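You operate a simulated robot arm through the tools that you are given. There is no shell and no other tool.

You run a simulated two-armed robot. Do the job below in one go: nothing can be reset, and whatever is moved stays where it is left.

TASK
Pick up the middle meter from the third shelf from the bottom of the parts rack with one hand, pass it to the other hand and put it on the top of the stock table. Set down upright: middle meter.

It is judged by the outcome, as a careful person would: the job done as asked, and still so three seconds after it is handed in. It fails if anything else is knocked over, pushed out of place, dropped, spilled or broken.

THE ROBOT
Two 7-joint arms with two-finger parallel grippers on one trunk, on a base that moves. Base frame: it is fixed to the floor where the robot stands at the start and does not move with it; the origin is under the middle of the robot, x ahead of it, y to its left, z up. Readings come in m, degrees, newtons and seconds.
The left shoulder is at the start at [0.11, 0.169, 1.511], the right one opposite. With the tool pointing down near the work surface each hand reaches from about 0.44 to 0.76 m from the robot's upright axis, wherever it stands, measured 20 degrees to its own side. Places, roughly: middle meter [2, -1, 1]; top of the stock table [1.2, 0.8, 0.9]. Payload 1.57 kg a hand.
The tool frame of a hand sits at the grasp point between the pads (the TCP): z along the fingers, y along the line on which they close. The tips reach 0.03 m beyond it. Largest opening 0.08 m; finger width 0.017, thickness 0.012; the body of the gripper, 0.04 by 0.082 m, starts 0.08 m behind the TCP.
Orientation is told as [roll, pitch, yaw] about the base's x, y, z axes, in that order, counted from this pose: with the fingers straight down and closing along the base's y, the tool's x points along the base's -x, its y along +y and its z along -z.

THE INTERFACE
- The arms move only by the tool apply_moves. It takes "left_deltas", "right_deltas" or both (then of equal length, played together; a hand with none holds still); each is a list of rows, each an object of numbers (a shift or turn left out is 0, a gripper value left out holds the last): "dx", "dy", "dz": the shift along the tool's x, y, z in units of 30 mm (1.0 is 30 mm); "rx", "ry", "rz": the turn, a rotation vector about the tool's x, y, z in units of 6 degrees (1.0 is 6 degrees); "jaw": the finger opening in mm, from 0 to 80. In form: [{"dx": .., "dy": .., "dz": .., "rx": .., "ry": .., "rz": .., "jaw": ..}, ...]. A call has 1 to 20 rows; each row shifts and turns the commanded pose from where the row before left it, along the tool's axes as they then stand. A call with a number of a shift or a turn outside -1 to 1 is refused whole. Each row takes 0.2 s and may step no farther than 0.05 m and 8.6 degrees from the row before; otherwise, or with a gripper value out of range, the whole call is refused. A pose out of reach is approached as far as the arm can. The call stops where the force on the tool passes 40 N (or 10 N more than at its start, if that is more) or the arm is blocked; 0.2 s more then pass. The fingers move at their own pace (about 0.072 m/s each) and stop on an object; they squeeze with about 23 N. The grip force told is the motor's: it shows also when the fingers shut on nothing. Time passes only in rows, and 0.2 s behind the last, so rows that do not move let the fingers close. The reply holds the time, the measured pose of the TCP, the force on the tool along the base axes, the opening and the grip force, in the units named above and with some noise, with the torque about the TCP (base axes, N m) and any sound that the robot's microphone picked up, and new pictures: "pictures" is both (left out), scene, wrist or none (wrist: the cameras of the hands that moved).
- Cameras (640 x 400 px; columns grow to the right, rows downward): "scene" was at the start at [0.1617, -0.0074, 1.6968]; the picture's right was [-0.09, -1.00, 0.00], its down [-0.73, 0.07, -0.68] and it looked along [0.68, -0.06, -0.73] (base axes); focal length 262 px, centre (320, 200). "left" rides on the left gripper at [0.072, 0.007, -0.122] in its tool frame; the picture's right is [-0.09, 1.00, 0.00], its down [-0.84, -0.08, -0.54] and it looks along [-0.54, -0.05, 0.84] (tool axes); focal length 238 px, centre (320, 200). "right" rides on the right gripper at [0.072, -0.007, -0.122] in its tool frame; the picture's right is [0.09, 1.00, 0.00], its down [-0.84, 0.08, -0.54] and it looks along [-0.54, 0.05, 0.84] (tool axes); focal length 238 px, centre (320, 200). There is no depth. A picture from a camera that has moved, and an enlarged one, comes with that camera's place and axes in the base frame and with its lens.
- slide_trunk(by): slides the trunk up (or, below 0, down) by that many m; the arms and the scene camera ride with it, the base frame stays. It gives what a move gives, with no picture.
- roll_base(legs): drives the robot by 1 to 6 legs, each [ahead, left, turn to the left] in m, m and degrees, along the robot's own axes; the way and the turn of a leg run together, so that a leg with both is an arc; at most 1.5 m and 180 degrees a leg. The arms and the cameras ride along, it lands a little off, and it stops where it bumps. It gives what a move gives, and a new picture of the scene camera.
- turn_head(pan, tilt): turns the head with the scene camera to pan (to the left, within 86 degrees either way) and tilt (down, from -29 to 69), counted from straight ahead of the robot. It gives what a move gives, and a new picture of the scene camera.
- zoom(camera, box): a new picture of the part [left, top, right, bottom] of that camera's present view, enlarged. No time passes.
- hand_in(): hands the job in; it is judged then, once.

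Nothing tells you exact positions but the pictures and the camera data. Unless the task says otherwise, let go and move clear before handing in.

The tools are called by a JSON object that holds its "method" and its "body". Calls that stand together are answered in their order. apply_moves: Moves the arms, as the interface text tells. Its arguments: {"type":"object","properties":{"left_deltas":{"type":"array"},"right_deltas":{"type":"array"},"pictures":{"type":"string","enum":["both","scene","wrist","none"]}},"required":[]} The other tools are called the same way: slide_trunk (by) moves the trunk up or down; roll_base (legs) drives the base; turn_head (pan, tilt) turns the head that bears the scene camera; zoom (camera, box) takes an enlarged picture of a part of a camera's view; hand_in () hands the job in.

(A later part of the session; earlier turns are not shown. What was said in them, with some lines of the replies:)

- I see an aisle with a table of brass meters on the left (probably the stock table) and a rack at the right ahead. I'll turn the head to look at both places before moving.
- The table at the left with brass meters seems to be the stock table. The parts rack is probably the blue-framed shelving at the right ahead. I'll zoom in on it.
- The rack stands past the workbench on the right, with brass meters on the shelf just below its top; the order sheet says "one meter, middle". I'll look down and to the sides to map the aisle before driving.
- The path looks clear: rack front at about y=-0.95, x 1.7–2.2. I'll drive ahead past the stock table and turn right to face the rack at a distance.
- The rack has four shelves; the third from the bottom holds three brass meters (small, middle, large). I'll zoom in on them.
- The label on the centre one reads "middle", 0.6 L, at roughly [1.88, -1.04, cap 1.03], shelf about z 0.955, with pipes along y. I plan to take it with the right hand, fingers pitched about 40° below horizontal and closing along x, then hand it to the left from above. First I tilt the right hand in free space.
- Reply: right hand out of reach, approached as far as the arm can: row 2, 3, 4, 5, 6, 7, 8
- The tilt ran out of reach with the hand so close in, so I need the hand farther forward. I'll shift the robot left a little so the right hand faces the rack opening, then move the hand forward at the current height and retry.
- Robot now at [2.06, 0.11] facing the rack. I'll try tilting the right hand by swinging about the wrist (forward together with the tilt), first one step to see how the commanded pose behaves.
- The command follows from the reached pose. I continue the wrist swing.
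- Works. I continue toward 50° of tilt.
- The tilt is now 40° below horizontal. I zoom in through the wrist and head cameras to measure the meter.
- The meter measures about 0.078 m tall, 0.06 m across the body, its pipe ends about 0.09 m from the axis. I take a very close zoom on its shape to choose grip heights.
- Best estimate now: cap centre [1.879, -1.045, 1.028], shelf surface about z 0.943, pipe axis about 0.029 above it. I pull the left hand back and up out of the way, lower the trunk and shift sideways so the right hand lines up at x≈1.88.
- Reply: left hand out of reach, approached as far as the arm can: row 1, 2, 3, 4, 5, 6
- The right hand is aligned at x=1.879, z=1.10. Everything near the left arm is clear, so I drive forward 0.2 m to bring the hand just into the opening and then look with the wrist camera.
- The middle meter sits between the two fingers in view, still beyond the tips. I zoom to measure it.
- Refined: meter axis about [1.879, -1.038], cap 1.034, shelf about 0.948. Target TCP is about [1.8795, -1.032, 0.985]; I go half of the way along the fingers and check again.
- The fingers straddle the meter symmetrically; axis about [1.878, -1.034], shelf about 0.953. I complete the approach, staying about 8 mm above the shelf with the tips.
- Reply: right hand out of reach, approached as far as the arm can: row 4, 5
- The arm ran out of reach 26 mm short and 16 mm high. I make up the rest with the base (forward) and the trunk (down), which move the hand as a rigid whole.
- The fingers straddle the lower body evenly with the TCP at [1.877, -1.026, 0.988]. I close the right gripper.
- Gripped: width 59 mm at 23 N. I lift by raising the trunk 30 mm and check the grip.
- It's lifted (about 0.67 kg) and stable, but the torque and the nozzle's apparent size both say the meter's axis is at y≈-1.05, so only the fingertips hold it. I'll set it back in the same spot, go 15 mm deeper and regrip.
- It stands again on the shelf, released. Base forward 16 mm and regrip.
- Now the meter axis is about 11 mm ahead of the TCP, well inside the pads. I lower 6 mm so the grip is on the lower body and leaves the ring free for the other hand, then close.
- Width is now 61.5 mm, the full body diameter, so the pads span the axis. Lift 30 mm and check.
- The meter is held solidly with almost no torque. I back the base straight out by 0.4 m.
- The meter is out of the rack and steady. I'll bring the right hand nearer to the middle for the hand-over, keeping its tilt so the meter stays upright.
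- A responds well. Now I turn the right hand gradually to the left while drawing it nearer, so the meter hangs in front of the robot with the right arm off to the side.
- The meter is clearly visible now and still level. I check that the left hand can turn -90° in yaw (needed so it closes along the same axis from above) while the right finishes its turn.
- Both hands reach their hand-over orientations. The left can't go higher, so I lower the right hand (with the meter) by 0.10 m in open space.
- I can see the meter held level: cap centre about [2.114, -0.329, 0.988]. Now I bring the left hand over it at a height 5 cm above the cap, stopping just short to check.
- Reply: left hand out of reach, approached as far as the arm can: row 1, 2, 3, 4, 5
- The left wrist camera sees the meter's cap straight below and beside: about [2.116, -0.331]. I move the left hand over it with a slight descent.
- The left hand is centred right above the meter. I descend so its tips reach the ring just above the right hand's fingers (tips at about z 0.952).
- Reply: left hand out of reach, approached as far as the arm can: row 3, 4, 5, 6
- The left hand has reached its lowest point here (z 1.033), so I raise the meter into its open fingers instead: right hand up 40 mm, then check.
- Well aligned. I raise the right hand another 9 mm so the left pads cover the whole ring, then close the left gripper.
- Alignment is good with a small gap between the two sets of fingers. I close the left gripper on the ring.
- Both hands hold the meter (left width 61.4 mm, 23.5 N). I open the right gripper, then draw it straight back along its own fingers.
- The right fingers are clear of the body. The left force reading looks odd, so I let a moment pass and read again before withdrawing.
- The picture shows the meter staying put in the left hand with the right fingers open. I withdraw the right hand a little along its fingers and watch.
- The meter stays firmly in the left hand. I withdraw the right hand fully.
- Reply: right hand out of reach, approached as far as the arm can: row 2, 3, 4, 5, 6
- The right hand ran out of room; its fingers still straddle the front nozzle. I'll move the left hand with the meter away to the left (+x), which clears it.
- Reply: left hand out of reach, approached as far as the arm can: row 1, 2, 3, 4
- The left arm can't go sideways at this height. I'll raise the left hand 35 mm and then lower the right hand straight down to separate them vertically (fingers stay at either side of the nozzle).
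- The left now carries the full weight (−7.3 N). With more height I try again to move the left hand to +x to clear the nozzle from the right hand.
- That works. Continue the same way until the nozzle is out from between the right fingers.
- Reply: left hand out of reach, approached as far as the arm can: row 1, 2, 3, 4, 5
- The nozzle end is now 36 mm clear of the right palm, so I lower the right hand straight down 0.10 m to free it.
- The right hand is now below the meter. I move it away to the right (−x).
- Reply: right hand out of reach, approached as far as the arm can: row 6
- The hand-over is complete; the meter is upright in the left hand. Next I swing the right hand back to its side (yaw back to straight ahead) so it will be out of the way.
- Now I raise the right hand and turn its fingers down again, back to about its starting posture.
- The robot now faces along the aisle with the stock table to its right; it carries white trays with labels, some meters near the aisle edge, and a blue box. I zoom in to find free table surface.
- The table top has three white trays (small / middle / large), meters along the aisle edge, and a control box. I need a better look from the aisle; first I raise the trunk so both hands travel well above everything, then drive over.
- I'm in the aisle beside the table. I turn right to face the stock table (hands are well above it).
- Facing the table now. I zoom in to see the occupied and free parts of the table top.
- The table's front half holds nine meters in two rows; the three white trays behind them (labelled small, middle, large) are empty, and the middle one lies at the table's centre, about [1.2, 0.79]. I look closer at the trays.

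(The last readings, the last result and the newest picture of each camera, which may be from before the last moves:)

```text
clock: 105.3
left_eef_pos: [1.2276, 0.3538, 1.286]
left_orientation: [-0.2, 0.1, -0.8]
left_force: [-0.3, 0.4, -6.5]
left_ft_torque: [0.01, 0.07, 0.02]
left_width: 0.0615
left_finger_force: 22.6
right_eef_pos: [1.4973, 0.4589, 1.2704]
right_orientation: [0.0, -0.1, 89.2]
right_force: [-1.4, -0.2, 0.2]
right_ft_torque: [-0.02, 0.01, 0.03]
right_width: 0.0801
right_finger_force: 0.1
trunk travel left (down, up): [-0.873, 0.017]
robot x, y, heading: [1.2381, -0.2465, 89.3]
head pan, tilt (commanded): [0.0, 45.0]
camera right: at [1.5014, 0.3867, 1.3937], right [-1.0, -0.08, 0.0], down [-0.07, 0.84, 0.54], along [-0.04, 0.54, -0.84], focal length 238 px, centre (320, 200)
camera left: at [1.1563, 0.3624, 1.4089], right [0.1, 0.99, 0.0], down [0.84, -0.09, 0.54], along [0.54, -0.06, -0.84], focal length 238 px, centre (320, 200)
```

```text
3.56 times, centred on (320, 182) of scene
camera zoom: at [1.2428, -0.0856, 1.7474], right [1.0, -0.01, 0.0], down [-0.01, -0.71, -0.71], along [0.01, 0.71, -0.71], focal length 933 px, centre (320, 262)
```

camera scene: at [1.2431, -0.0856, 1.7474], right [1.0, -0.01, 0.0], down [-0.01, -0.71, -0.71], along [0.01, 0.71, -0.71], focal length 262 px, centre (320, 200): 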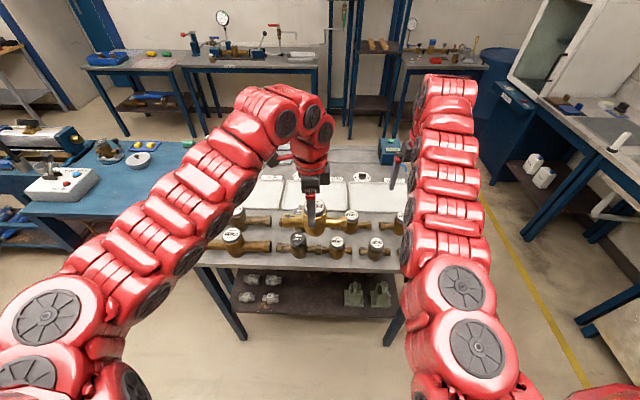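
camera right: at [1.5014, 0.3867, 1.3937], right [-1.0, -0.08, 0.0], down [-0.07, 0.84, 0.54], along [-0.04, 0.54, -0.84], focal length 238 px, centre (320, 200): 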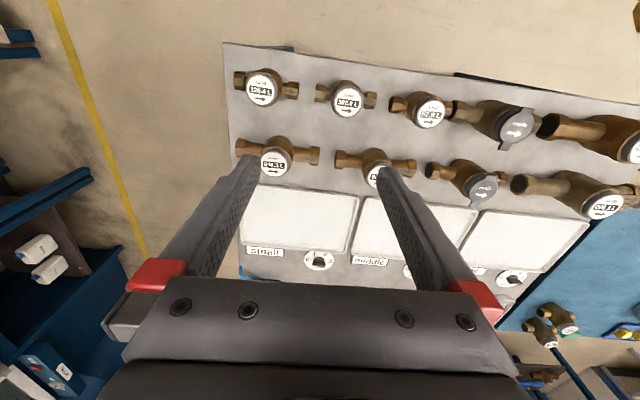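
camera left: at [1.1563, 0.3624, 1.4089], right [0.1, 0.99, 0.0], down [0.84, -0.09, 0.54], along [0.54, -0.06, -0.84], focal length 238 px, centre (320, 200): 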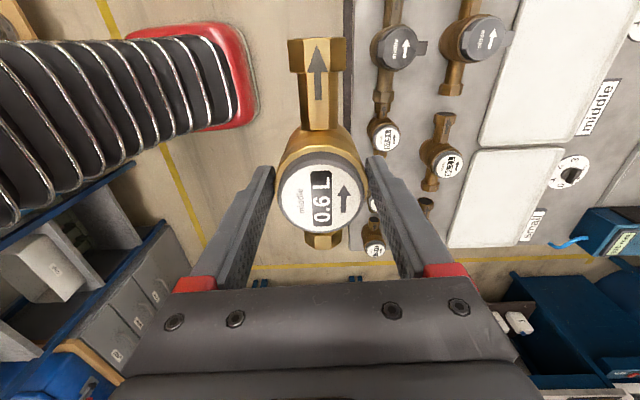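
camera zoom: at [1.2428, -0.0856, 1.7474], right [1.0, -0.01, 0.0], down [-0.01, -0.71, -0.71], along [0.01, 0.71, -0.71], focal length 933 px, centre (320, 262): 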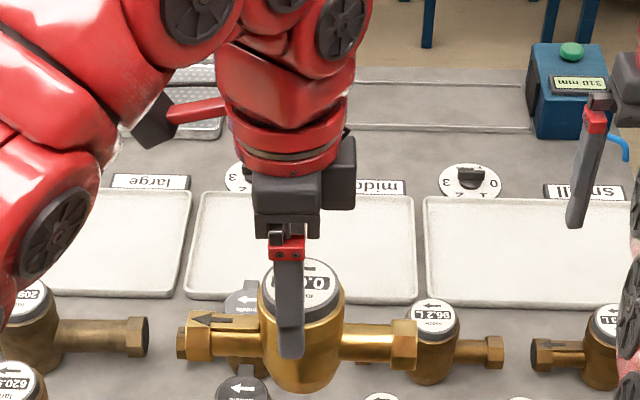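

The bare metal is all taken or out of reach, while the middle tray lies open at the table centre, x about 1.09–1.36, y about 0.69–0.89, so I'll set the meter there. I check how near the base can come: look down at the robot's own base.

{"method": "turn_head", "body": {"pan": 0, "tilt": 69}}

```text
clock: 106.2
left_eef_pos: [1.2273, 0.3536, 1.2869]
left_orientation: [-0.3, 0.0, -0.8]
left_force: [0.0, 0.1, -7.2]
left_ft_torque: [0.02, 0.04, 0.0]
left_width: 0.0613
left_finger_force: 22.8
right_eef_pos: [1.4959, 0.4593, 1.2713]
right_orientation: [0.0, -0.1, 89.1]
right_force: [-1.1, -0.7, -0.8]
right_ft_torque: [0.0, -0.01, -0.04]
right_width: 0.0799
right_finger_force: 0.0
trunk travel left (down, up): [-0.873, 0.017]
robot x, y, heading: [1.2358, -0.2491, 89.1]
head pan, tilt (commanded): [0.0, 68.8]
camera scene: at [1.2426, -0.1109, 1.7186], right [1.0, -0.01, 0.0], down [-0.01, -0.93, -0.36], along [0.01, 0.36, -0.93], focal length 262 px, centre (320, 200)
```

scene: 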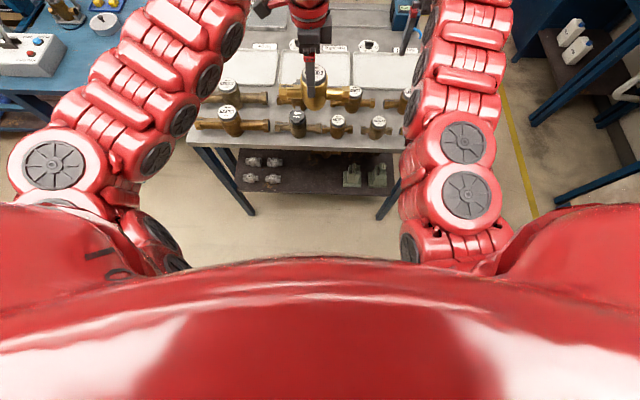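

The base should stay no closer than about y=0. I strafe right so the left hand works at its own side, straighten, and roll forward 0.25 m with the hands held high.

{"method": "roll_base", "body": {"legs": [[0.0, -0.185, 0.7], [0.24, 0.0, 0.0]]}}

{"method": "turn_head", "body": {"pan": 10, "tilt": 52}}

```text
clock: 109.0
left_eef_pos: [1.4053, 0.5884, 1.2871]
left_orientation: [-0.1, -0.1, -0.1]
left_force: [0.1, -0.5, -6.3]
left_ft_torque: [0.02, 0.04, 0.0]
left_width: 0.0613
left_finger_force: 22.7
right_eef_pos: [1.6742, 0.6967, 1.272]
right_orientation: [0.0, -0.1, 89.9]
right_force: [0.8, 0.5, -0.6]
right_ft_torque: [0.03, 0.01, 0.02]
right_width: 0.0802
right_finger_force: 0.1
trunk travel left (down, up): [-0.873, 0.017]
robot x, y, heading: [1.4229, -0.0155, 89.9]
head pan, tilt (commanded): [0.0, 68.8]
camera scene: at [1.4255, 0.1226, 1.7188], right [1.0, 0.0, 0.0], down [0.0, -0.93, -0.36], along [0.0, 0.36, -0.93], focal length 262 px, centre (320, 200)
```

scene: 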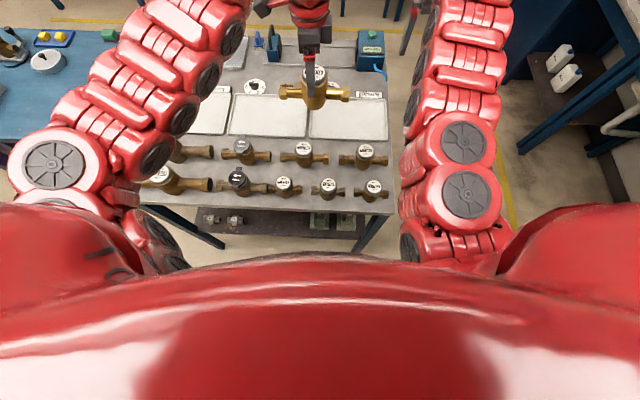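

```text
clock: 109.8
left_eef_pos: [1.4064, 0.5896, 1.2864]
left_orientation: [-0.2, 0.0, -0.1]
left_force: [0.0, 0.7, -6.9]
left_ft_torque: [0.01, 0.02, -0.04]
left_width: 0.0613
left_finger_force: 22.6
right_eef_pos: [1.6727, 0.6978, 1.2699]
right_orientation: [0.0, 0.0, 89.7]
right_force: [-0.5, 0.0, -1.2]
right_ft_torque: [-0.01, 0.01, -0.03]
right_width: 0.0802
right_finger_force: 0.0
trunk travel left (down, up): [-0.873, 0.017]
robot x, y, heading: [1.424, -0.0134, 89.9]
head pan, tilt (commanded): [10.0, 52.0]
camera scene: at [1.4123, 0.1446, 1.7376], right [0.99, 0.17, 0.0], down [0.13, -0.78, -0.61], along [-0.1, 0.6, -0.79], focal length 262 px, centre (320, 200)
```

scene: 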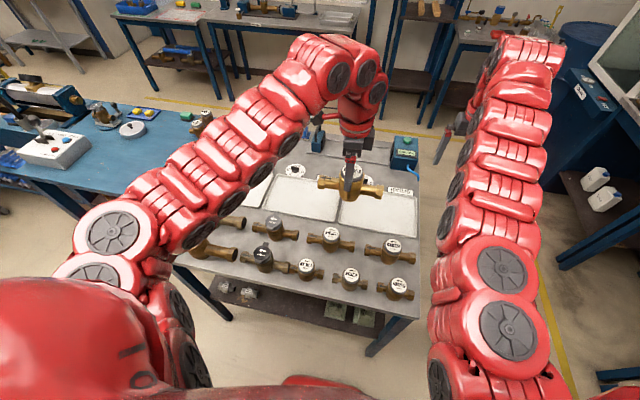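

{"method": "zoom", "body": {"camera": "scene", "box": [220, 140, 440, 300]}}

```text
2.50 times, centred on (330, 220) of scene
camera zoom: at [1.4123, 0.1446, 1.7376], right [0.99, 0.17, 0.0], down [0.13, -0.78, -0.61], along [-0.1, 0.6, -0.79], focal length 656 px, centre (295, 150)
```

zoom: 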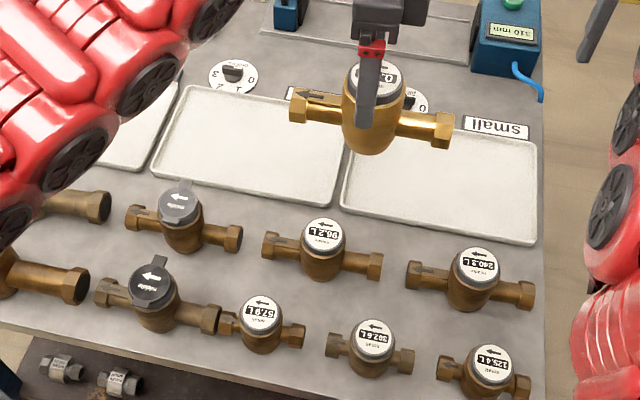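

The middle tray spans about x 1.09–1.375, y 0.695–0.88. I'll set the meter at about [1.25, 0.75]. I move the left hand above that point, still high.

{"method": "apply_moves", "body": {"left_deltas": [{"dx": 0.58, "dy": 0.58, "dz": 0.2}, {"dx": 0.58, "dy": 0.58, "dz": 0.2}, {"dx": 0.58, "dy": 0.58, "dz": 0.2}, {"dx": 0.58, "dy": 0.58, "dz": 0.2}, {"dx": 0.58, "dy": 0.58, "dz": 0.2}, {"dx": 0.58, "dy": 0.58, "dz": 0.2}, {"dx": 0.58, "dy": 0.58, "dz": 0.2}, {"dx": 0.58, "dy": 0.58, "dz": 0.2}, {"dx": 0.56, "dy": 0.56, "dz": 0.2}], "pictures": "both"}}

```text
clock: 111.8
left_eef_pos: [1.2711, 0.7096, 1.2333]
left_orientation: [-0.1, -0.1, -0.3]
left_force: [-0.4, 0.2, -6.4]
left_ft_torque: [0.05, 0.02, 0.0]
left_width: 0.0617
left_finger_force: 22.9
left hand out of reach, approached as far as the arm can: row 8, 9
right_eef_pos: [1.6707, 0.6947, 1.2716]
right_orientation: [-0.2, -0.1, 89.7]
right_force: [-0.6, -0.2, 0.5]
right_ft_torque: [0.0, 0.01, 0.03]
right_width: 0.08
right_finger_force: 0.1
trunk travel left (down, up): [-0.873, 0.017]
robot x, y, heading: [1.421, -0.0118, 89.7]
head pan, tilt (commanded): [10.0, 52.0]
camera scene: at [1.4094, 0.1425, 1.7378], right [0.99, 0.17, 0.0], down [0.13, -0.78, -0.61], along [-0.1, 0.61, -0.79], focal length 262 px, centre (320, 200)
camera left: at [1.1989, 0.717, 1.3554], right [0.1, 1.0, 0.0], down [0.84, -0.08, 0.54], along [0.54, -0.06, -0.84], focal length 238 px, centre (320, 200)
```

scene: 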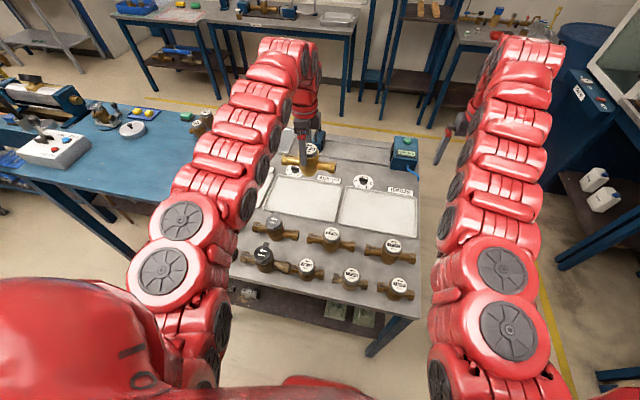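
left: 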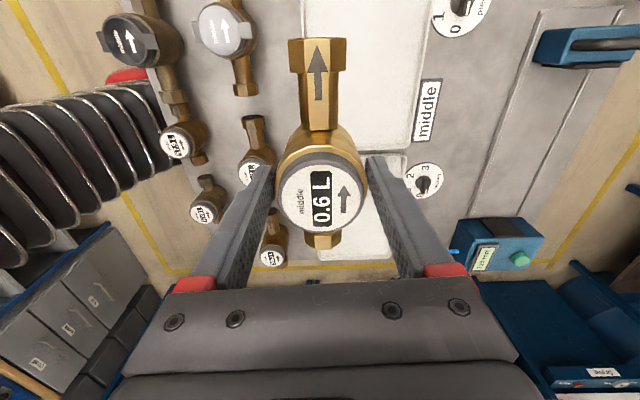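

The arm is at its forward limit at y=0.71; the base front reaches only about 0.3 m ahead of the axis (seen earlier in the left wrist view), so rolling 40 mm closer is safe.

{"method": "roll_base", "body": {"legs": [[0.04, 0.0, 0.0]]}}

{"method": "zoom", "body": {"camera": "scene", "box": [200, 120, 420, 280]}}

{"method": "zoom", "body": {"camera": "left", "box": [180, 0, 480, 290]}}

```text
clock: 112.7
left_eef_pos: [1.2731, 0.7418, 1.2385]
left_orientation: [0.2, 0.1, -0.1]
left_force: [-0.1, -1.4, -5.6]
left_ft_torque: [0.01, 0.05, 0.02]
left_width: 0.0614
left_finger_force: 22.9
right_eef_pos: [1.6727, 0.7295, 1.2753]
right_orientation: [0.0, -0.4, 89.9]
right_force: [-0.4, -1.3, 0.3]
right_ft_torque: [0.06, -0.02, -0.03]
right_width: 0.0801
right_finger_force: 0.0
trunk travel left (down, up): [-0.873, 0.017]
robot x, y, heading: [1.4256, 0.0281, 90.0]
head pan, tilt (commanded): [10.0, 52.0]
camera scene: at [1.4126, 0.1721, 1.7389], right [0.99, 0.17, 0.0], down [0.13, -0.77, -0.62], along [-0.11, 0.61, -0.78], focal length 262 px, centre (320, 200)
```

scene: 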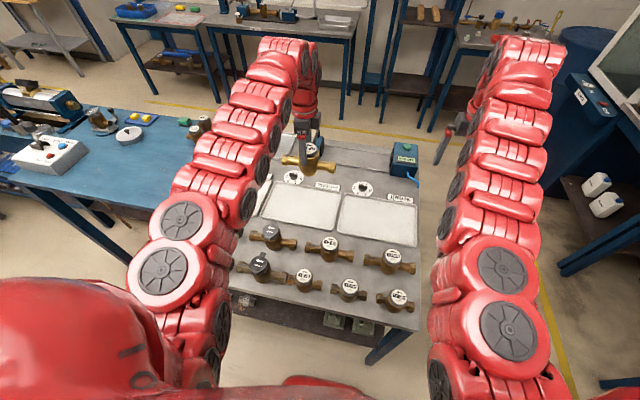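

```text
2.50 times, centred on (310, 200) of scene
camera zoom: at [1.4126, 0.1721, 1.7389], right [0.99, 0.17, 0.0], down [0.13, -0.77, -0.62], along [-0.11, 0.61, -0.78], focal length 656 px, centre (345, 200)
```

zoom: 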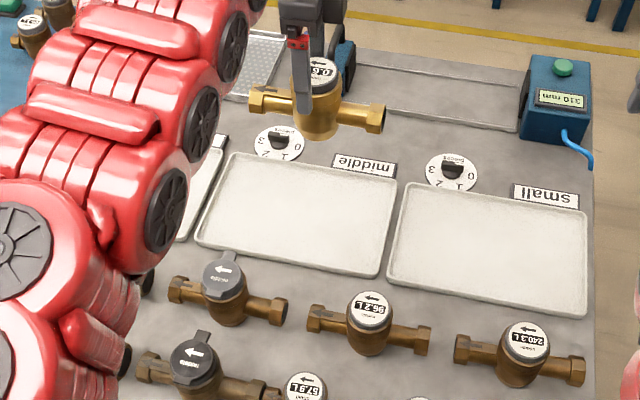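

```text
1.38 times, centred on (330, 145) of left
camera zoom: at [1.2001, 0.7484, 1.3608], right [0.09, 1.0, 0.0], down [0.84, -0.08, 0.54], along [0.54, -0.05, -0.84], focal length 329 px, centre (306, 276)
```

zoom: 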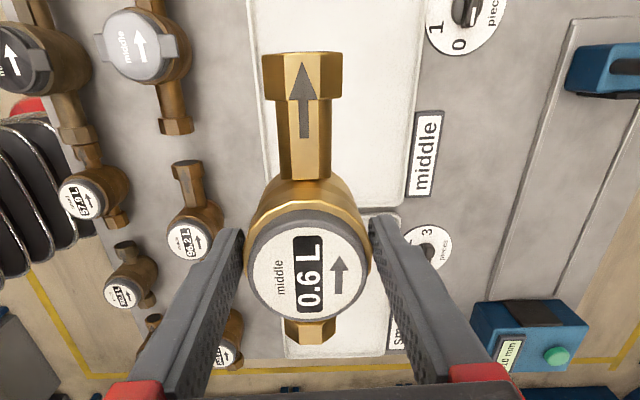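

All clear; the tray is directly below and the left hand sits above its right half. I nudge it 30 mm towards the tray centre while lowering 0.1 m with the arm.

{"method": "apply_moves", "body": {"left_deltas": [{"dz": 0.5, "dx": 0.15}, {"dz": 0.5, "dx": 0.15}, {"dz": 0.5, "dx": 0.15}, {"dz": 0.5, "dx": 0.15}, {"dz": 0.5, "dx": 0.15}, {"dz": 0.5, "dx": 0.15}], "pictures": "scene"}}

{"method": "zoom", "body": {"camera": "scene", "box": [200, 120, 420, 280]}}

```text
clock: 114.1
left_eef_pos: [1.2433, 0.7486, 1.1437]
left_orientation: [-0.2, 0.0, -0.1]
left_force: [-0.7, 0.1, -6.9]
left_ft_torque: [0.04, 0.04, 0.0]
left_width: 0.0615
left_finger_force: 22.7
right_eef_pos: [1.6729, 0.7386, 1.2717]
right_orientation: [0.0, 0.0, 89.8]
right_force: [-0.1, -0.5, 0.3]
right_ft_torque: [-0.03, -0.01, 0.02]
right_width: 0.0801
right_finger_force: 0.1
trunk travel left (down, up): [-0.873, 0.017]
robot x, y, heading: [1.4205, 0.0285, 89.9]
head pan, tilt (commanded): [10.0, 52.0]
camera scene: at [1.4118, 0.184, 1.7376], right [0.99, 0.17, 0.0], down [0.13, -0.78, -0.61], along [-0.1, 0.61, -0.79], focal length 262 px, centre (320, 200)
```

scene: 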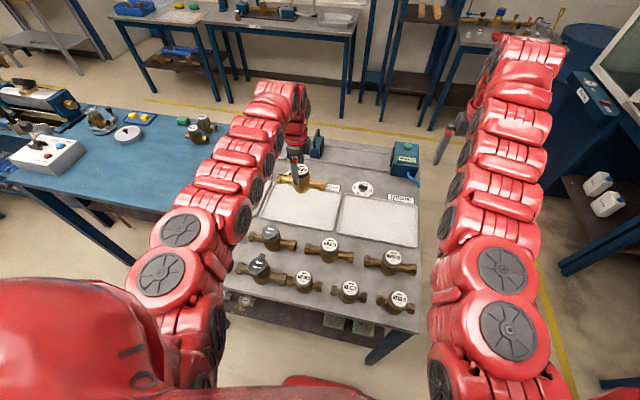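

```text
2.50 times, centred on (310, 200) of scene
camera zoom: at [1.4118, 0.184, 1.7376], right [0.99, 0.17, 0.0], down [0.13, -0.78, -0.61], along [-0.1, 0.61, -0.79], focal length 656 px, centre (345, 200)
```

zoom: 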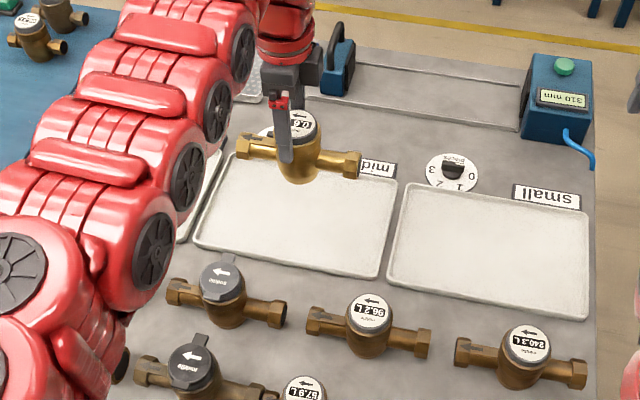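

Now I lower the trunk 0.10 m and look again.

{"method": "slide_trunk", "body": {"by": -0.1}}

{"method": "apply_moves", "body": {"left_deltas": [{"jaw": 0}], "pictures": "both"}}

{"method": "zoom", "body": {"camera": "scene", "box": [200, 120, 420, 280]}}

```text
clock: 115.5
left_eef_pos: [1.2427, 0.7483, 1.044]
left_orientation: [-0.2, 0.0, -0.1]
left_force: [-0.2, 0.6, -6.6]
left_ft_torque: [-0.04, 0.05, 0.02]
left_width: 0.0615
left_finger_force: 22.7
right_eef_pos: [1.6735, 0.7379, 1.1713]
right_orientation: [0.1, -0.1, 89.8]
right_force: [-0.2, -0.4, 0.5]
right_ft_torque: [-0.02, 0.0, 0.01]
right_width: 0.0801
right_finger_force: 0.1
trunk travel left (down, up): [-0.773, 0.117]
robot x, y, heading: [1.4214, 0.0298, 89.9]
head pan, tilt (commanded): [10.0, 52.0]
```

```text
clock: 115.8
left_eef_pos: [1.2431, 0.7483, 1.0429]
left_orientation: [-0.2, 0.1, -0.1]
left_force: [0.6, 0.5, -7.3]
left_ft_torque: [0.01, 0.07, 0.02]
left_width: 0.0614
left_finger_force: 23.2
right_eef_pos: [1.6741, 0.737, 1.1709]
right_orientation: [0.0, 0.0, 89.7]
right_force: [-0.8, 0.2, 0.7]
right_ft_torque: [-0.03, 0.0, -0.04]
right_width: 0.0799
right_finger_force: 0.0
trunk travel left (down, up): [-0.773, 0.117]
robot x, y, heading: [1.4245, 0.0224, 89.5]
head pan, tilt (commanded): [10.0, 52.0]
camera scene: at [1.412, 0.1831, 1.6377], right [0.99, 0.17, 0.0], down [0.13, -0.78, -0.61], along [-0.11, 0.61, -0.79], focal length 262 px, centre (320, 200)
camera left: at [1.1722, 0.7563, 1.1661], right [0.09, 1.0, 0.0], down [0.84, -0.08, 0.54], along [0.54, -0.05, -0.84], focal length 238 px, centre (320, 200)
```

scene: 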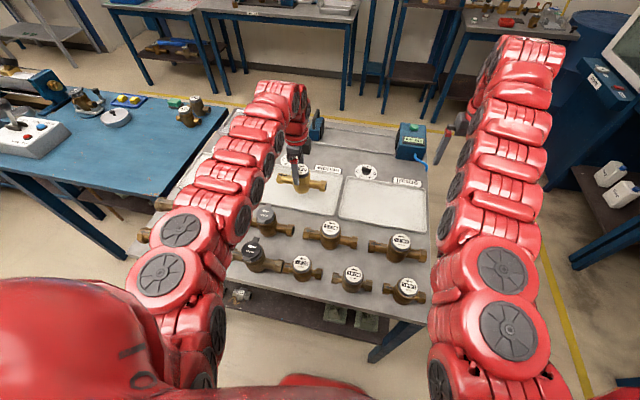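
left: 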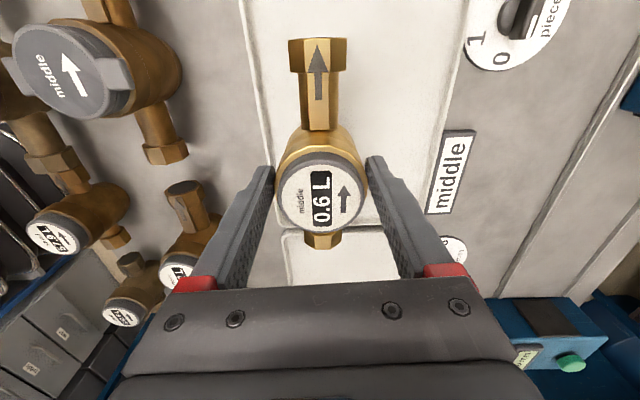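

```text
2.50 times, centred on (310, 200) of scene
camera zoom: at [1.412, 0.1831, 1.6377], right [0.99, 0.17, 0.0], down [0.13, -0.78, -0.61], along [-0.11, 0.61, -0.79], focal length 656 px, centre (345, 200)
```

zoom: 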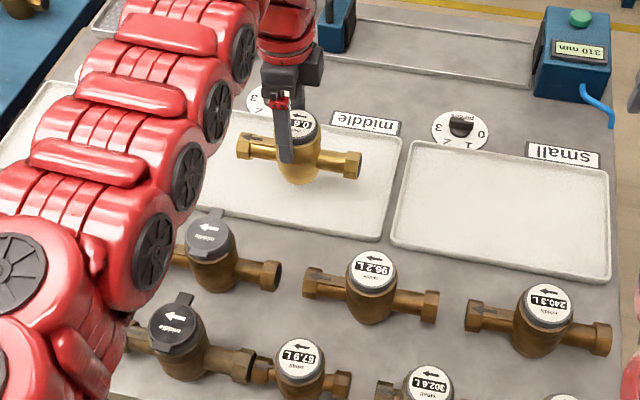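

About 6 cm above the tray, with both arms clear of the other meters. I lower another 40 mm by trunk, then go down in small steps with the arm watching the force.

{"method": "slide_trunk", "body": {"by": -0.04}}

{"method": "apply_moves", "body": {"left_deltas": [{"dz": 0.1}, {"dz": 0.1}], "pictures": "both"}}

{"method": "zoom", "body": {"camera": "scene", "box": [250, 120, 380, 220]}}

```text
clock: 116.7
left_eef_pos: [1.2441, 0.7472, 1.0044]
left_orientation: [-0.2, 0.0, -0.1]
left_force: [-0.1, -0.9, -6.5]
left_ft_torque: [0.01, 0.05, 0.0]
left_width: 0.0611
left_finger_force: 22.7
right_eef_pos: [1.6729, 0.7365, 1.1314]
right_orientation: [-0.1, -0.1, 89.8]
right_force: [1.5, 0.1, 1.0]
right_ft_torque: [0.02, 0.04, 0.02]
right_width: 0.0799
right_finger_force: 0.0
trunk travel left (down, up): [-0.733, 0.157]
robot x, y, heading: [1.4215, 0.0222, 89.8]
head pan, tilt (commanded): [10.0, 52.0]
```

```text
clock: 117.3
left_eef_pos: [1.2437, 0.748, 0.9992]
left_orientation: [-0.2, 0.0, -0.1]
left_force: [0.7, -0.4, -5.9]
left_ft_torque: [0.06, 0.09, 0.0]
left_width: 0.0608
left_finger_force: 22.8
right_eef_pos: [1.6732, 0.7365, 1.1314]
right_orientation: [0.1, -0.1, 89.9]
right_force: [0.4, -0.1, -0.1]
right_ft_torque: [0.01, 0.0, 0.03]
right_width: 0.08
right_finger_force: 0.1
trunk travel left (down, up): [-0.733, 0.157]
robot x, y, heading: [1.4231, 0.0253, 89.8]
head pan, tilt (commanded): [10.0, 52.0]
camera scene: at [1.4121, 0.1819, 1.5979], right [0.99, 0.17, 0.0], down [0.13, -0.78, -0.62], along [-0.11, 0.61, -0.79], focal length 262 px, centre (320, 200)
camera left: at [1.1722, 0.7558, 1.1209], right [0.09, 1.0, 0.0], down [0.84, -0.08, 0.54], along [0.54, -0.05, -0.84], focal length 238 px, centre (320, 200)
```

scene: 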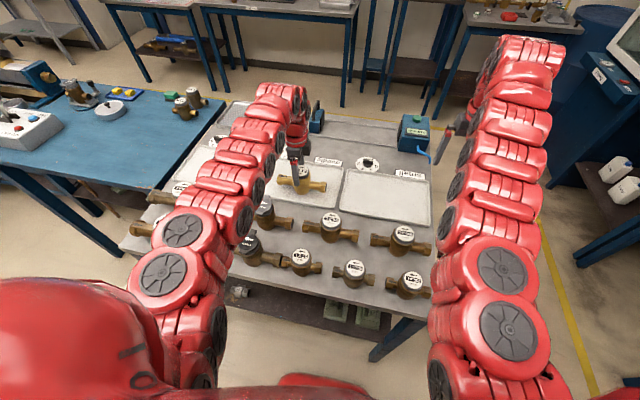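
left: 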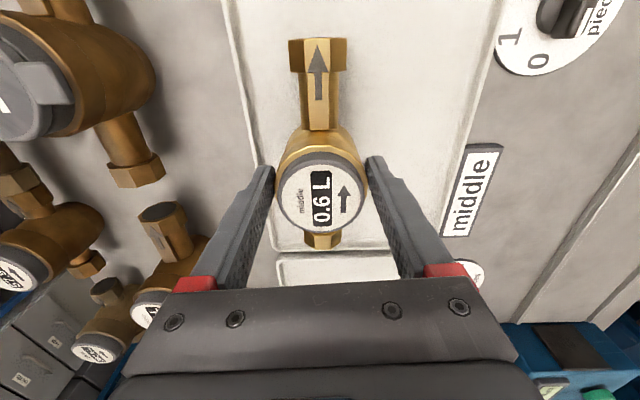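

```text
4.00 times, centred on (315, 170) of scene
camera zoom: at [1.4121, 0.1819, 1.5979], right [0.99, 0.17, 0.0], down [0.13, -0.78, -0.62], along [-0.11, 0.61, -0.79], focal length 1049 px, centre (340, 320)
```

zoom: 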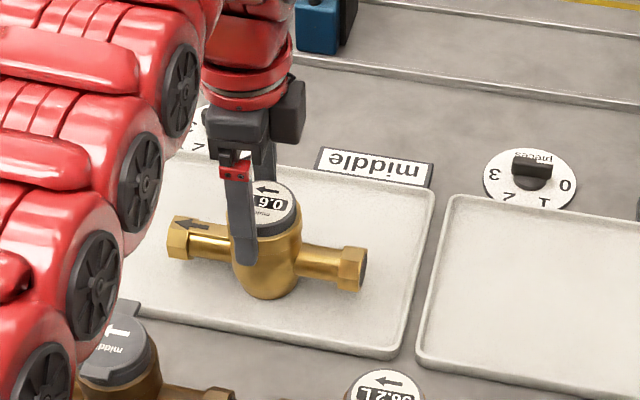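

The meter is now just above the tray with a shadow close beneath. I descend in 3 mm steps and watch for contact.

{"method": "apply_moves", "body": {"left_deltas": [{"dz": 0.1}, {"dz": 0.1}], "pictures": "none"}}

{"method": "apply_moves", "body": {"left_deltas": [{"dz": 0.1}], "pictures": "none"}}

{"method": "zoom", "body": {"camera": "scene", "box": [250, 120, 380, 220]}}

```text
clock: 117.9
left_eef_pos: [1.2435, 0.7476, 0.9952]
left_orientation: [0.2, 0.1, -0.1]
left_force: [-0.1, 5.8, 21.2]
left_ft_torque: [-0.16, -0.19, 0.17]
left_width: 0.0613
left_finger_force: 22.9
right_eef_pos: [1.6749, 0.7356, 1.133]
right_orientation: [0.0, -0.1, 89.7]
right_force: [-0.3, 0.0, -0.3]
right_ft_torque: [0.01, 0.0, 0.04]
right_width: 0.0802
right_finger_force: 0.1
trunk travel left (down, up): [-0.733, 0.157]
robot x, y, heading: [1.4238, 0.0295, 89.7]
head pan, tilt (commanded): [10.0, 52.0]
```

```text
clock: 118.3
left_eef_pos: [1.2442, 0.7462, 0.9907]
left_orientation: [0.1, 0.2, 0.0]
left_force: [-0.9, 5.0, 19.9]
left_ft_torque: [-0.02, -0.13, 0.13]
left_width: 0.0615
left_finger_force: 23.2
right_eef_pos: [1.6728, 0.7352, 1.1313]
right_orientation: [0.0, -0.3, 89.7]
right_force: [-0.3, 0.4, -0.3]
right_ft_torque: [-0.01, 0.02, 0.0]
right_width: 0.0799
right_finger_force: 0.0
trunk travel left (down, up): [-0.733, 0.157]
robot x, y, heading: [1.4215, 0.0284, 89.6]
head pan, tilt (commanded): [10.0, 52.0]
```

```text
4.00 times, centred on (315, 170) of scene
camera zoom: at [1.413, 0.1793, 1.5982], right [0.99, 0.17, 0.0], down [0.13, -0.78, -0.62], along [-0.11, 0.61, -0.79], focal length 1049 px, centre (340, 320)
```

zoom: 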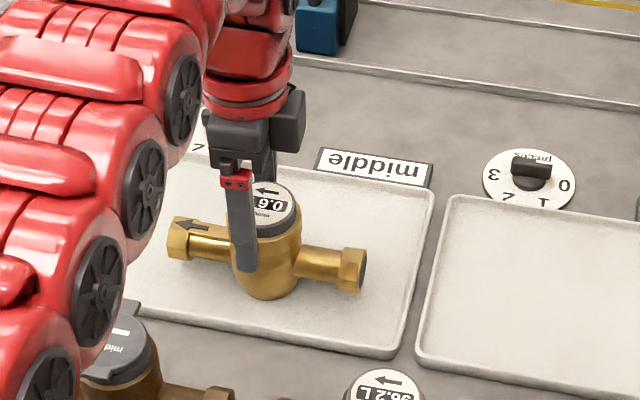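

Contact: +20 N upward, the meter stands on the tray. I ease the hand up about 2.5 mm to remove the load before letting go.

{"method": "apply_moves", "body": {"left_deltas": [{"dz": -0.08}], "pictures": "none"}}

```text
clock: 118.7
left_eef_pos: [1.2441, 0.7476, 0.9917]
left_orientation: [-0.2, 0.0, -0.2]
left_force: [-0.9, 5.7, 6.0]
left_ft_torque: [0.7, 0.09, 0.0]
left_width: 0.061
left_finger_force: 23.1
right_eef_pos: [1.6739, 0.7364, 1.131]
right_orientation: [0.0, 0.0, 89.9]
right_force: [0.1, -0.3, 0.7]
right_ft_torque: [-0.04, 0.03, 0.01]
right_width: 0.0801
right_finger_force: 0.1
trunk travel left (down, up): [-0.733, 0.157]
robot x, y, heading: [1.4234, 0.0291, 89.9]
head pan, tilt (commanded): [10.0, 52.0]
```

{"method": "apply_moves", "body": {"left_deltas": [{"dz": -0.04, "dy": 0.02}], "pictures": "wrist"}}

{"method": "zoom", "body": {"camera": "scene", "box": [270, 140, 350, 210]}}

```text
clock: 119.1
left_eef_pos: [1.2441, 0.7462, 0.9913]
left_orientation: [-0.3, 0.0, -0.1]
left_force: [0.2, -0.9, -6.3]
left_ft_torque: [-0.03, 0.05, -0.03]
left_width: 0.0615
left_finger_force: 23.1
right_eef_pos: [1.6728, 0.7371, 1.1303]
right_orientation: [0.0, -0.1, 89.8]
right_force: [0.1, -0.2, -0.7]
right_ft_torque: [0.0, 0.01, -0.01]
right_width: 0.0801
right_finger_force: 0.1
trunk travel left (down, up): [-0.733, 0.157]
robot x, y, heading: [1.4257, 0.0273, 89.8]
head pan, tilt (commanded): [10.0, 52.0]
camera left: at [1.1723, 0.7552, 1.1137], right [0.09, 1.0, -0.01], down [0.84, -0.07, 0.54], along [0.54, -0.06, -0.84], focal length 238 px, centre (320, 200)
```

left: 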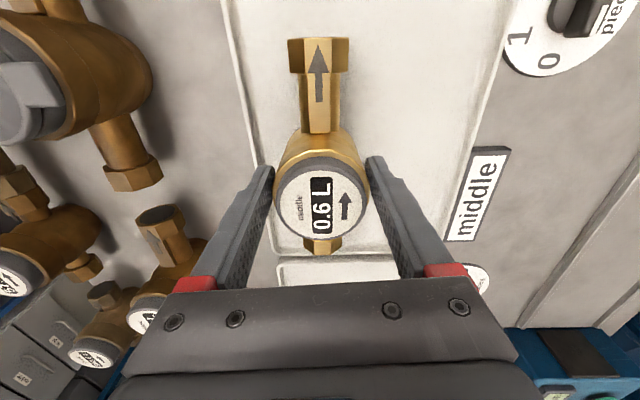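

```text
5.71 times, centred on (310, 175) of scene
camera zoom: at [1.4123, 0.1818, 1.5976], right [0.99, 0.17, 0.0], down [0.13, -0.78, -0.62], along [-0.11, 0.61, -0.79], focal length 1499 px, centre (377, 343)
```

zoom: 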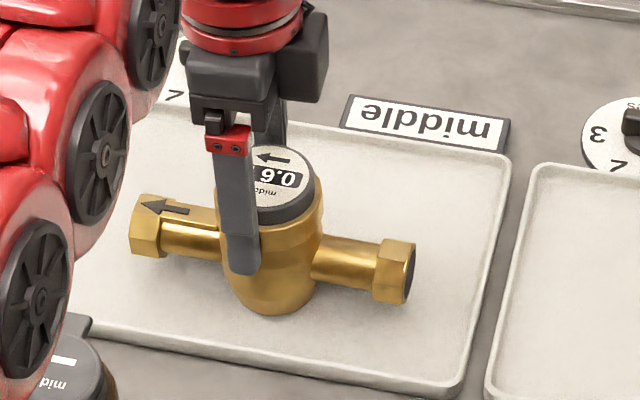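

The weight is back on the hand, so it hovers within a millimetre of the tray. I lower 1 mm to touch and then open the fingers.

{"method": "apply_moves", "body": {"left_deltas": [{"dz": 0.035}, {"dz": 0}], "pictures": "none"}}

```text
clock: 119.7
left_eef_pos: [1.2427, 0.7481, 0.9913]
left_orientation: [-0.2, 0.0, -0.1]
left_force: [0.1, -0.3, -7.3]
left_ft_torque: [-0.02, 0.07, 0.0]
left_width: 0.0612
left_finger_force: 23.2
right_eef_pos: [1.6727, 0.737, 1.1314]
right_orientation: [0.1, 0.0, 89.9]
right_force: [-0.5, 0.3, 0.0]
right_ft_torque: [0.0, -0.01, -0.01]
right_width: 0.0801
right_finger_force: 0.1
trunk travel left (down, up): [-0.733, 0.157]
robot x, y, heading: [1.4227, 0.0263, 89.8]
head pan, tilt (commanded): [10.0, 52.0]
```

{"method": "apply_moves", "body": {"left_deltas": [{"dz": 0.05}, {"dz": 0}], "pictures": "none"}}

```text
clock: 120.3
left_eef_pos: [1.2437, 0.7473, 0.9921]
left_orientation: [0.0, 0.0, -0.1]
left_force: [-0.6, 0.1, 3.2]
left_ft_torque: [0.19, 0.13, 0.02]
left_width: 0.0615
left_finger_force: 23.4
right_eef_pos: [1.6733, 0.7369, 1.1314]
right_orientation: [0.0, 0.0, 89.8]
right_force: [0.6, -0.4, 0.2]
right_ft_torque: [0.01, -0.02, 0.0]
right_width: 0.0801
right_finger_force: 0.0
trunk travel left (down, up): [-0.733, 0.157]
robot x, y, heading: [1.423, 0.0278, 89.7]
head pan, tilt (commanded): [10.0, 52.0]
```

Light contact with no side force: the meter stands on the tray. I open the left fingers.

{"method": "apply_moves", "body": {"left_deltas": [{"jaw": 66}, {"jaw": 80}, {"jaw": 80}, {"jaw": 80}], "pictures": "wrist"}}

{"method": "zoom", "body": {"camera": "scene", "box": [270, 140, 350, 210]}}

```text
clock: 121.3
left_eef_pos: [1.2432, 0.749, 0.9902]
left_orientation: [-0.1, 0.0, -0.1]
left_force: [-0.3, -0.3, 0.5]
left_ft_torque: [-0.01, 0.02, -0.01]
left_width: 0.0801
left_finger_force: 0.1
right_eef_pos: [1.672, 0.7358, 1.1318]
right_orientation: [0.0, -0.1, 89.8]
right_force: [-1.0, -0.1, 0.3]
right_ft_torque: [-0.01, 0.03, -0.03]
right_width: 0.0802
right_finger_force: 0.1
trunk travel left (down, up): [-0.733, 0.157]
robot x, y, heading: [1.4226, 0.0283, 89.8]
head pan, tilt (commanded): [10.0, 52.0]
camera left: at [1.1723, 0.7555, 1.1126], right [0.09, 1.0, 0.0], down [0.84, -0.08, 0.54], along [0.54, -0.05, -0.84], focal length 238 px, centre (320, 200)
```

left: 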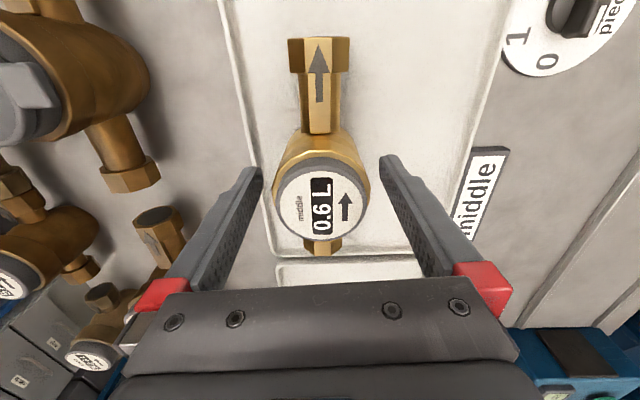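

```text
5.71 times, centred on (310, 175) of scene
camera zoom: at [1.4123, 0.1814, 1.5979], right [0.99, 0.17, 0.0], down [0.13, -0.78, -0.62], along [-0.11, 0.61, -0.79], focal length 1499 px, centre (377, 343)
```

zoom: 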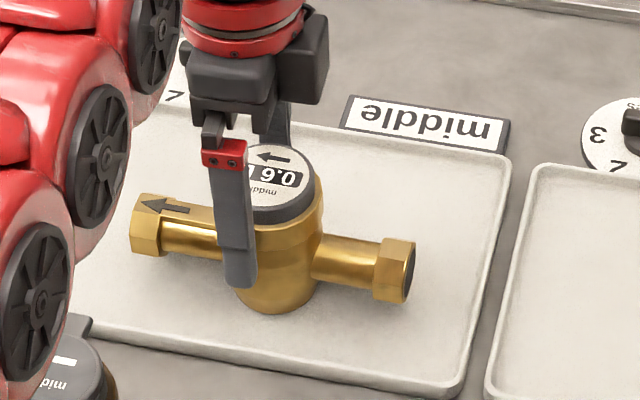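

The meter stands free and upright on the tray. I raise the trunk straight up to lift the open hand clear.

{"method": "slide_trunk", "body": {"by": 0.15}}

{"method": "apply_moves", "body": {"left_deltas": [{"dz": -0.3}], "pictures": "both"}}

{"method": "zoom", "body": {"camera": "scene", "box": [240, 130, 400, 250]}}

```text
clock: 123.0
left_eef_pos: [1.2436, 0.7474, 1.1405]
left_orientation: [-0.1, 0.0, -0.1]
left_force: [-0.1, 0.4, -0.1]
left_ft_torque: [0.01, 0.02, 0.02]
left_width: 0.0802
left_finger_force: 0.1
right_eef_pos: [1.672, 0.7367, 1.2813]
right_orientation: [0.0, -0.1, 89.8]
right_force: [0.6, 0.1, 0.9]
right_ft_torque: [0.03, 0.0, 0.04]
right_width: 0.0801
right_finger_force: 0.0
trunk travel left (down, up): [-0.883, 0.007]
robot x, y, heading: [1.4238, 0.0239, 89.7]
head pan, tilt (commanded): [10.0, 52.0]
```

```text
clock: 123.4
left_eef_pos: [1.2444, 0.747, 1.1494]
left_orientation: [-0.2, 0.0, -0.2]
left_force: [0.5, 0.0, -0.1]
left_ft_torque: [-0.01, -0.01, 0.02]
left_width: 0.0802
left_finger_force: 0.1
right_eef_pos: [1.6733, 0.7353, 1.281]
right_orientation: [0.0, -0.1, 89.8]
right_force: [0.3, -0.1, -0.5]
right_ft_torque: [-0.02, 0.01, -0.04]
right_width: 0.0798
right_finger_force: 0.2
trunk travel left (down, up): [-0.883, 0.007]
robot x, y, heading: [1.4234, 0.028, 89.7]
head pan, tilt (commanded): [10.0, 52.0]
camera scene: at [1.4123, 0.1809, 1.7479], right [0.99, 0.17, 0.0], down [0.13, -0.78, -0.62], along [-0.11, 0.61, -0.79], focal length 262 px, centre (320, 200)
camera left: at [1.1726, 0.7551, 1.2719], right [0.1, 1.0, 0.0], down [0.84, -0.08, 0.54], along [0.54, -0.05, -0.84], focal length 238 px, centre (320, 200)
```

scene: 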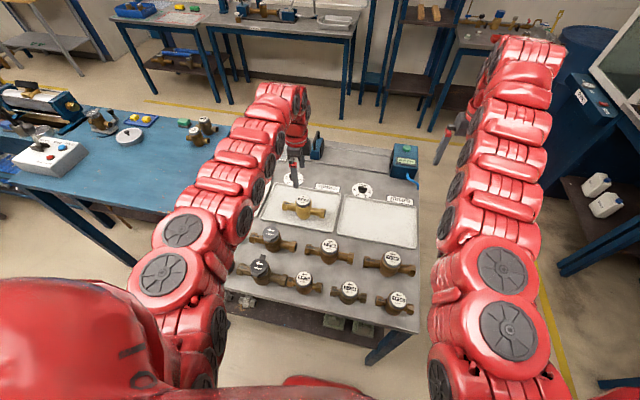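
left: 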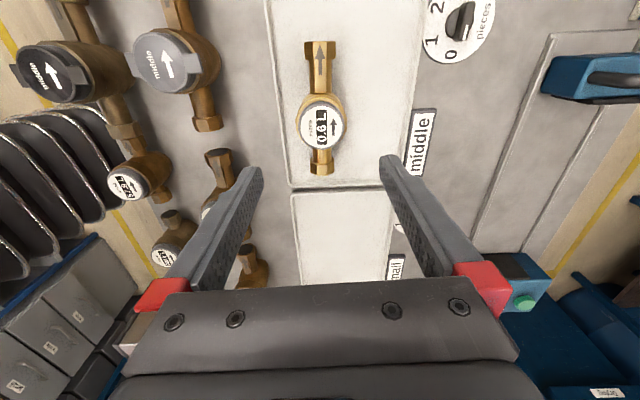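

```text
3.33 times, centred on (320, 190) of scene
camera zoom: at [1.4123, 0.1809, 1.7479], right [0.99, 0.17, 0.0], down [0.13, -0.78, -0.62], along [-0.11, 0.61, -0.79], focal length 874 px, centre (320, 233)
```

zoom: 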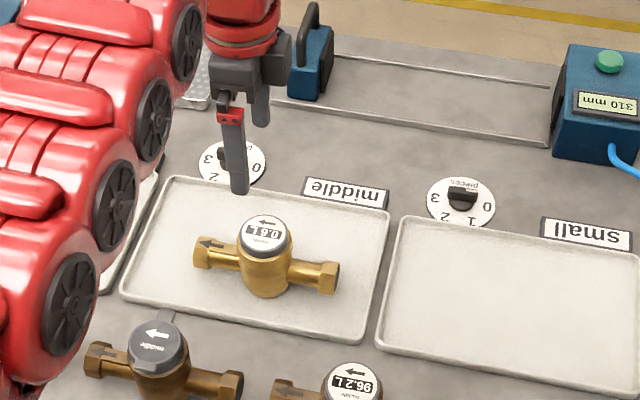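

The middle meter stands upright on the table's middle tray and nothing else was disturbed. I back off 0.25 m with the hands held high and take a last look.

{"method": "roll_base", "body": {"legs": [[-0.25, 0.0, 0.0]]}}

{"method": "zoom", "body": {"camera": "scene", "box": [180, 90, 440, 250]}}

```text
clock: 125.2
left_eef_pos: [1.2437, 0.5003, 1.1481]
left_orientation: [-0.2, -0.1, -0.2]
left_force: [0.0, -0.5, 0.9]
left_ft_torque: [0.0, -0.02, -0.01]
left_width: 0.0801
left_finger_force: 0.0
right_eef_pos: [1.6732, 0.489, 1.28]
right_orientation: [-0.1, 0.0, 89.7]
right_force: [0.7, 0.3, 0.6]
right_ft_torque: [-0.01, 0.01, 0.0]
right_width: 0.08
right_finger_force: 0.0
trunk travel left (down, up): [-0.883, 0.007]
robot x, y, heading: [1.4222, -0.2168, 89.9]
head pan, tilt (commanded): [10.0, 52.0]
camera scene: at [1.4117, -0.0656, 1.7477], right [0.99, 0.17, 0.0], down [0.13, -0.78, -0.61], along [-0.1, 0.61, -0.79], focal length 262 px, centre (320, 200)
```

scene: 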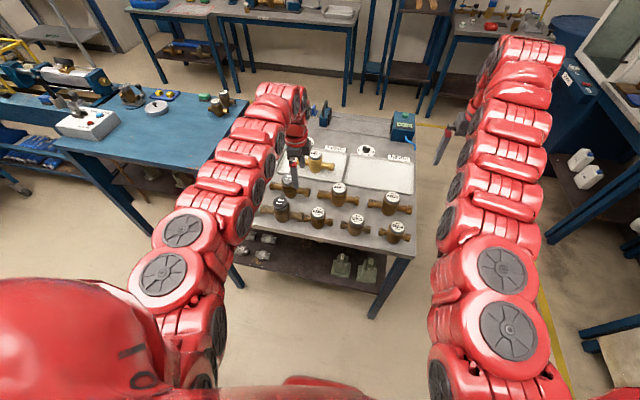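

```text
2.46 times, centred on (310, 170) of scene
camera zoom: at [1.4117, -0.0656, 1.7477], right [0.99, 0.17, 0.0], down [0.13, -0.78, -0.61], along [-0.1, 0.61, -0.79], focal length 646 px, centre (345, 274)
```

zoom: 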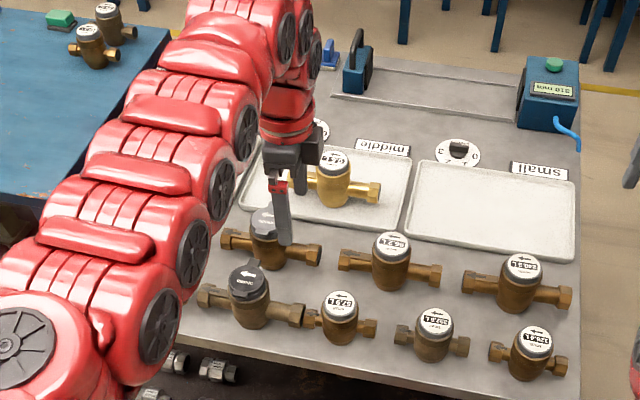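

The meter marked "middle" (0.6 L) stands upright on the stock table, on its "middle" tray. Both hands are empty and clear, and the other meters stand as before, so I hand in the job.

{"method": "hand_in", "body": {}}

```text
The job is handed in.
```

The middle meter (labelled "middle", 0.6 L) is on the stock table, standing upright. I picked it up from the third shelf with the right hand and passed it to the left, which set it down. The job is handed in.

- **Where it stands:** it sits on the white tray labelled "middle", near the centre of the table top. Two rows of meters fill the front of the table, and the bare strip behind the trays was out of reach. So it rests on the tray rather than directly on the metal.
- **Regrip at the rack:** my first grip held the meter only by the fingertips. I lowered it back onto its spot on the shelf, moved in deeper and gripped it again before taking it out.
- **Everything else:** I saw nothing knocked over or moved, either at the rack after I backed out or on the table at the end. Both hands are empty and clear of the table.
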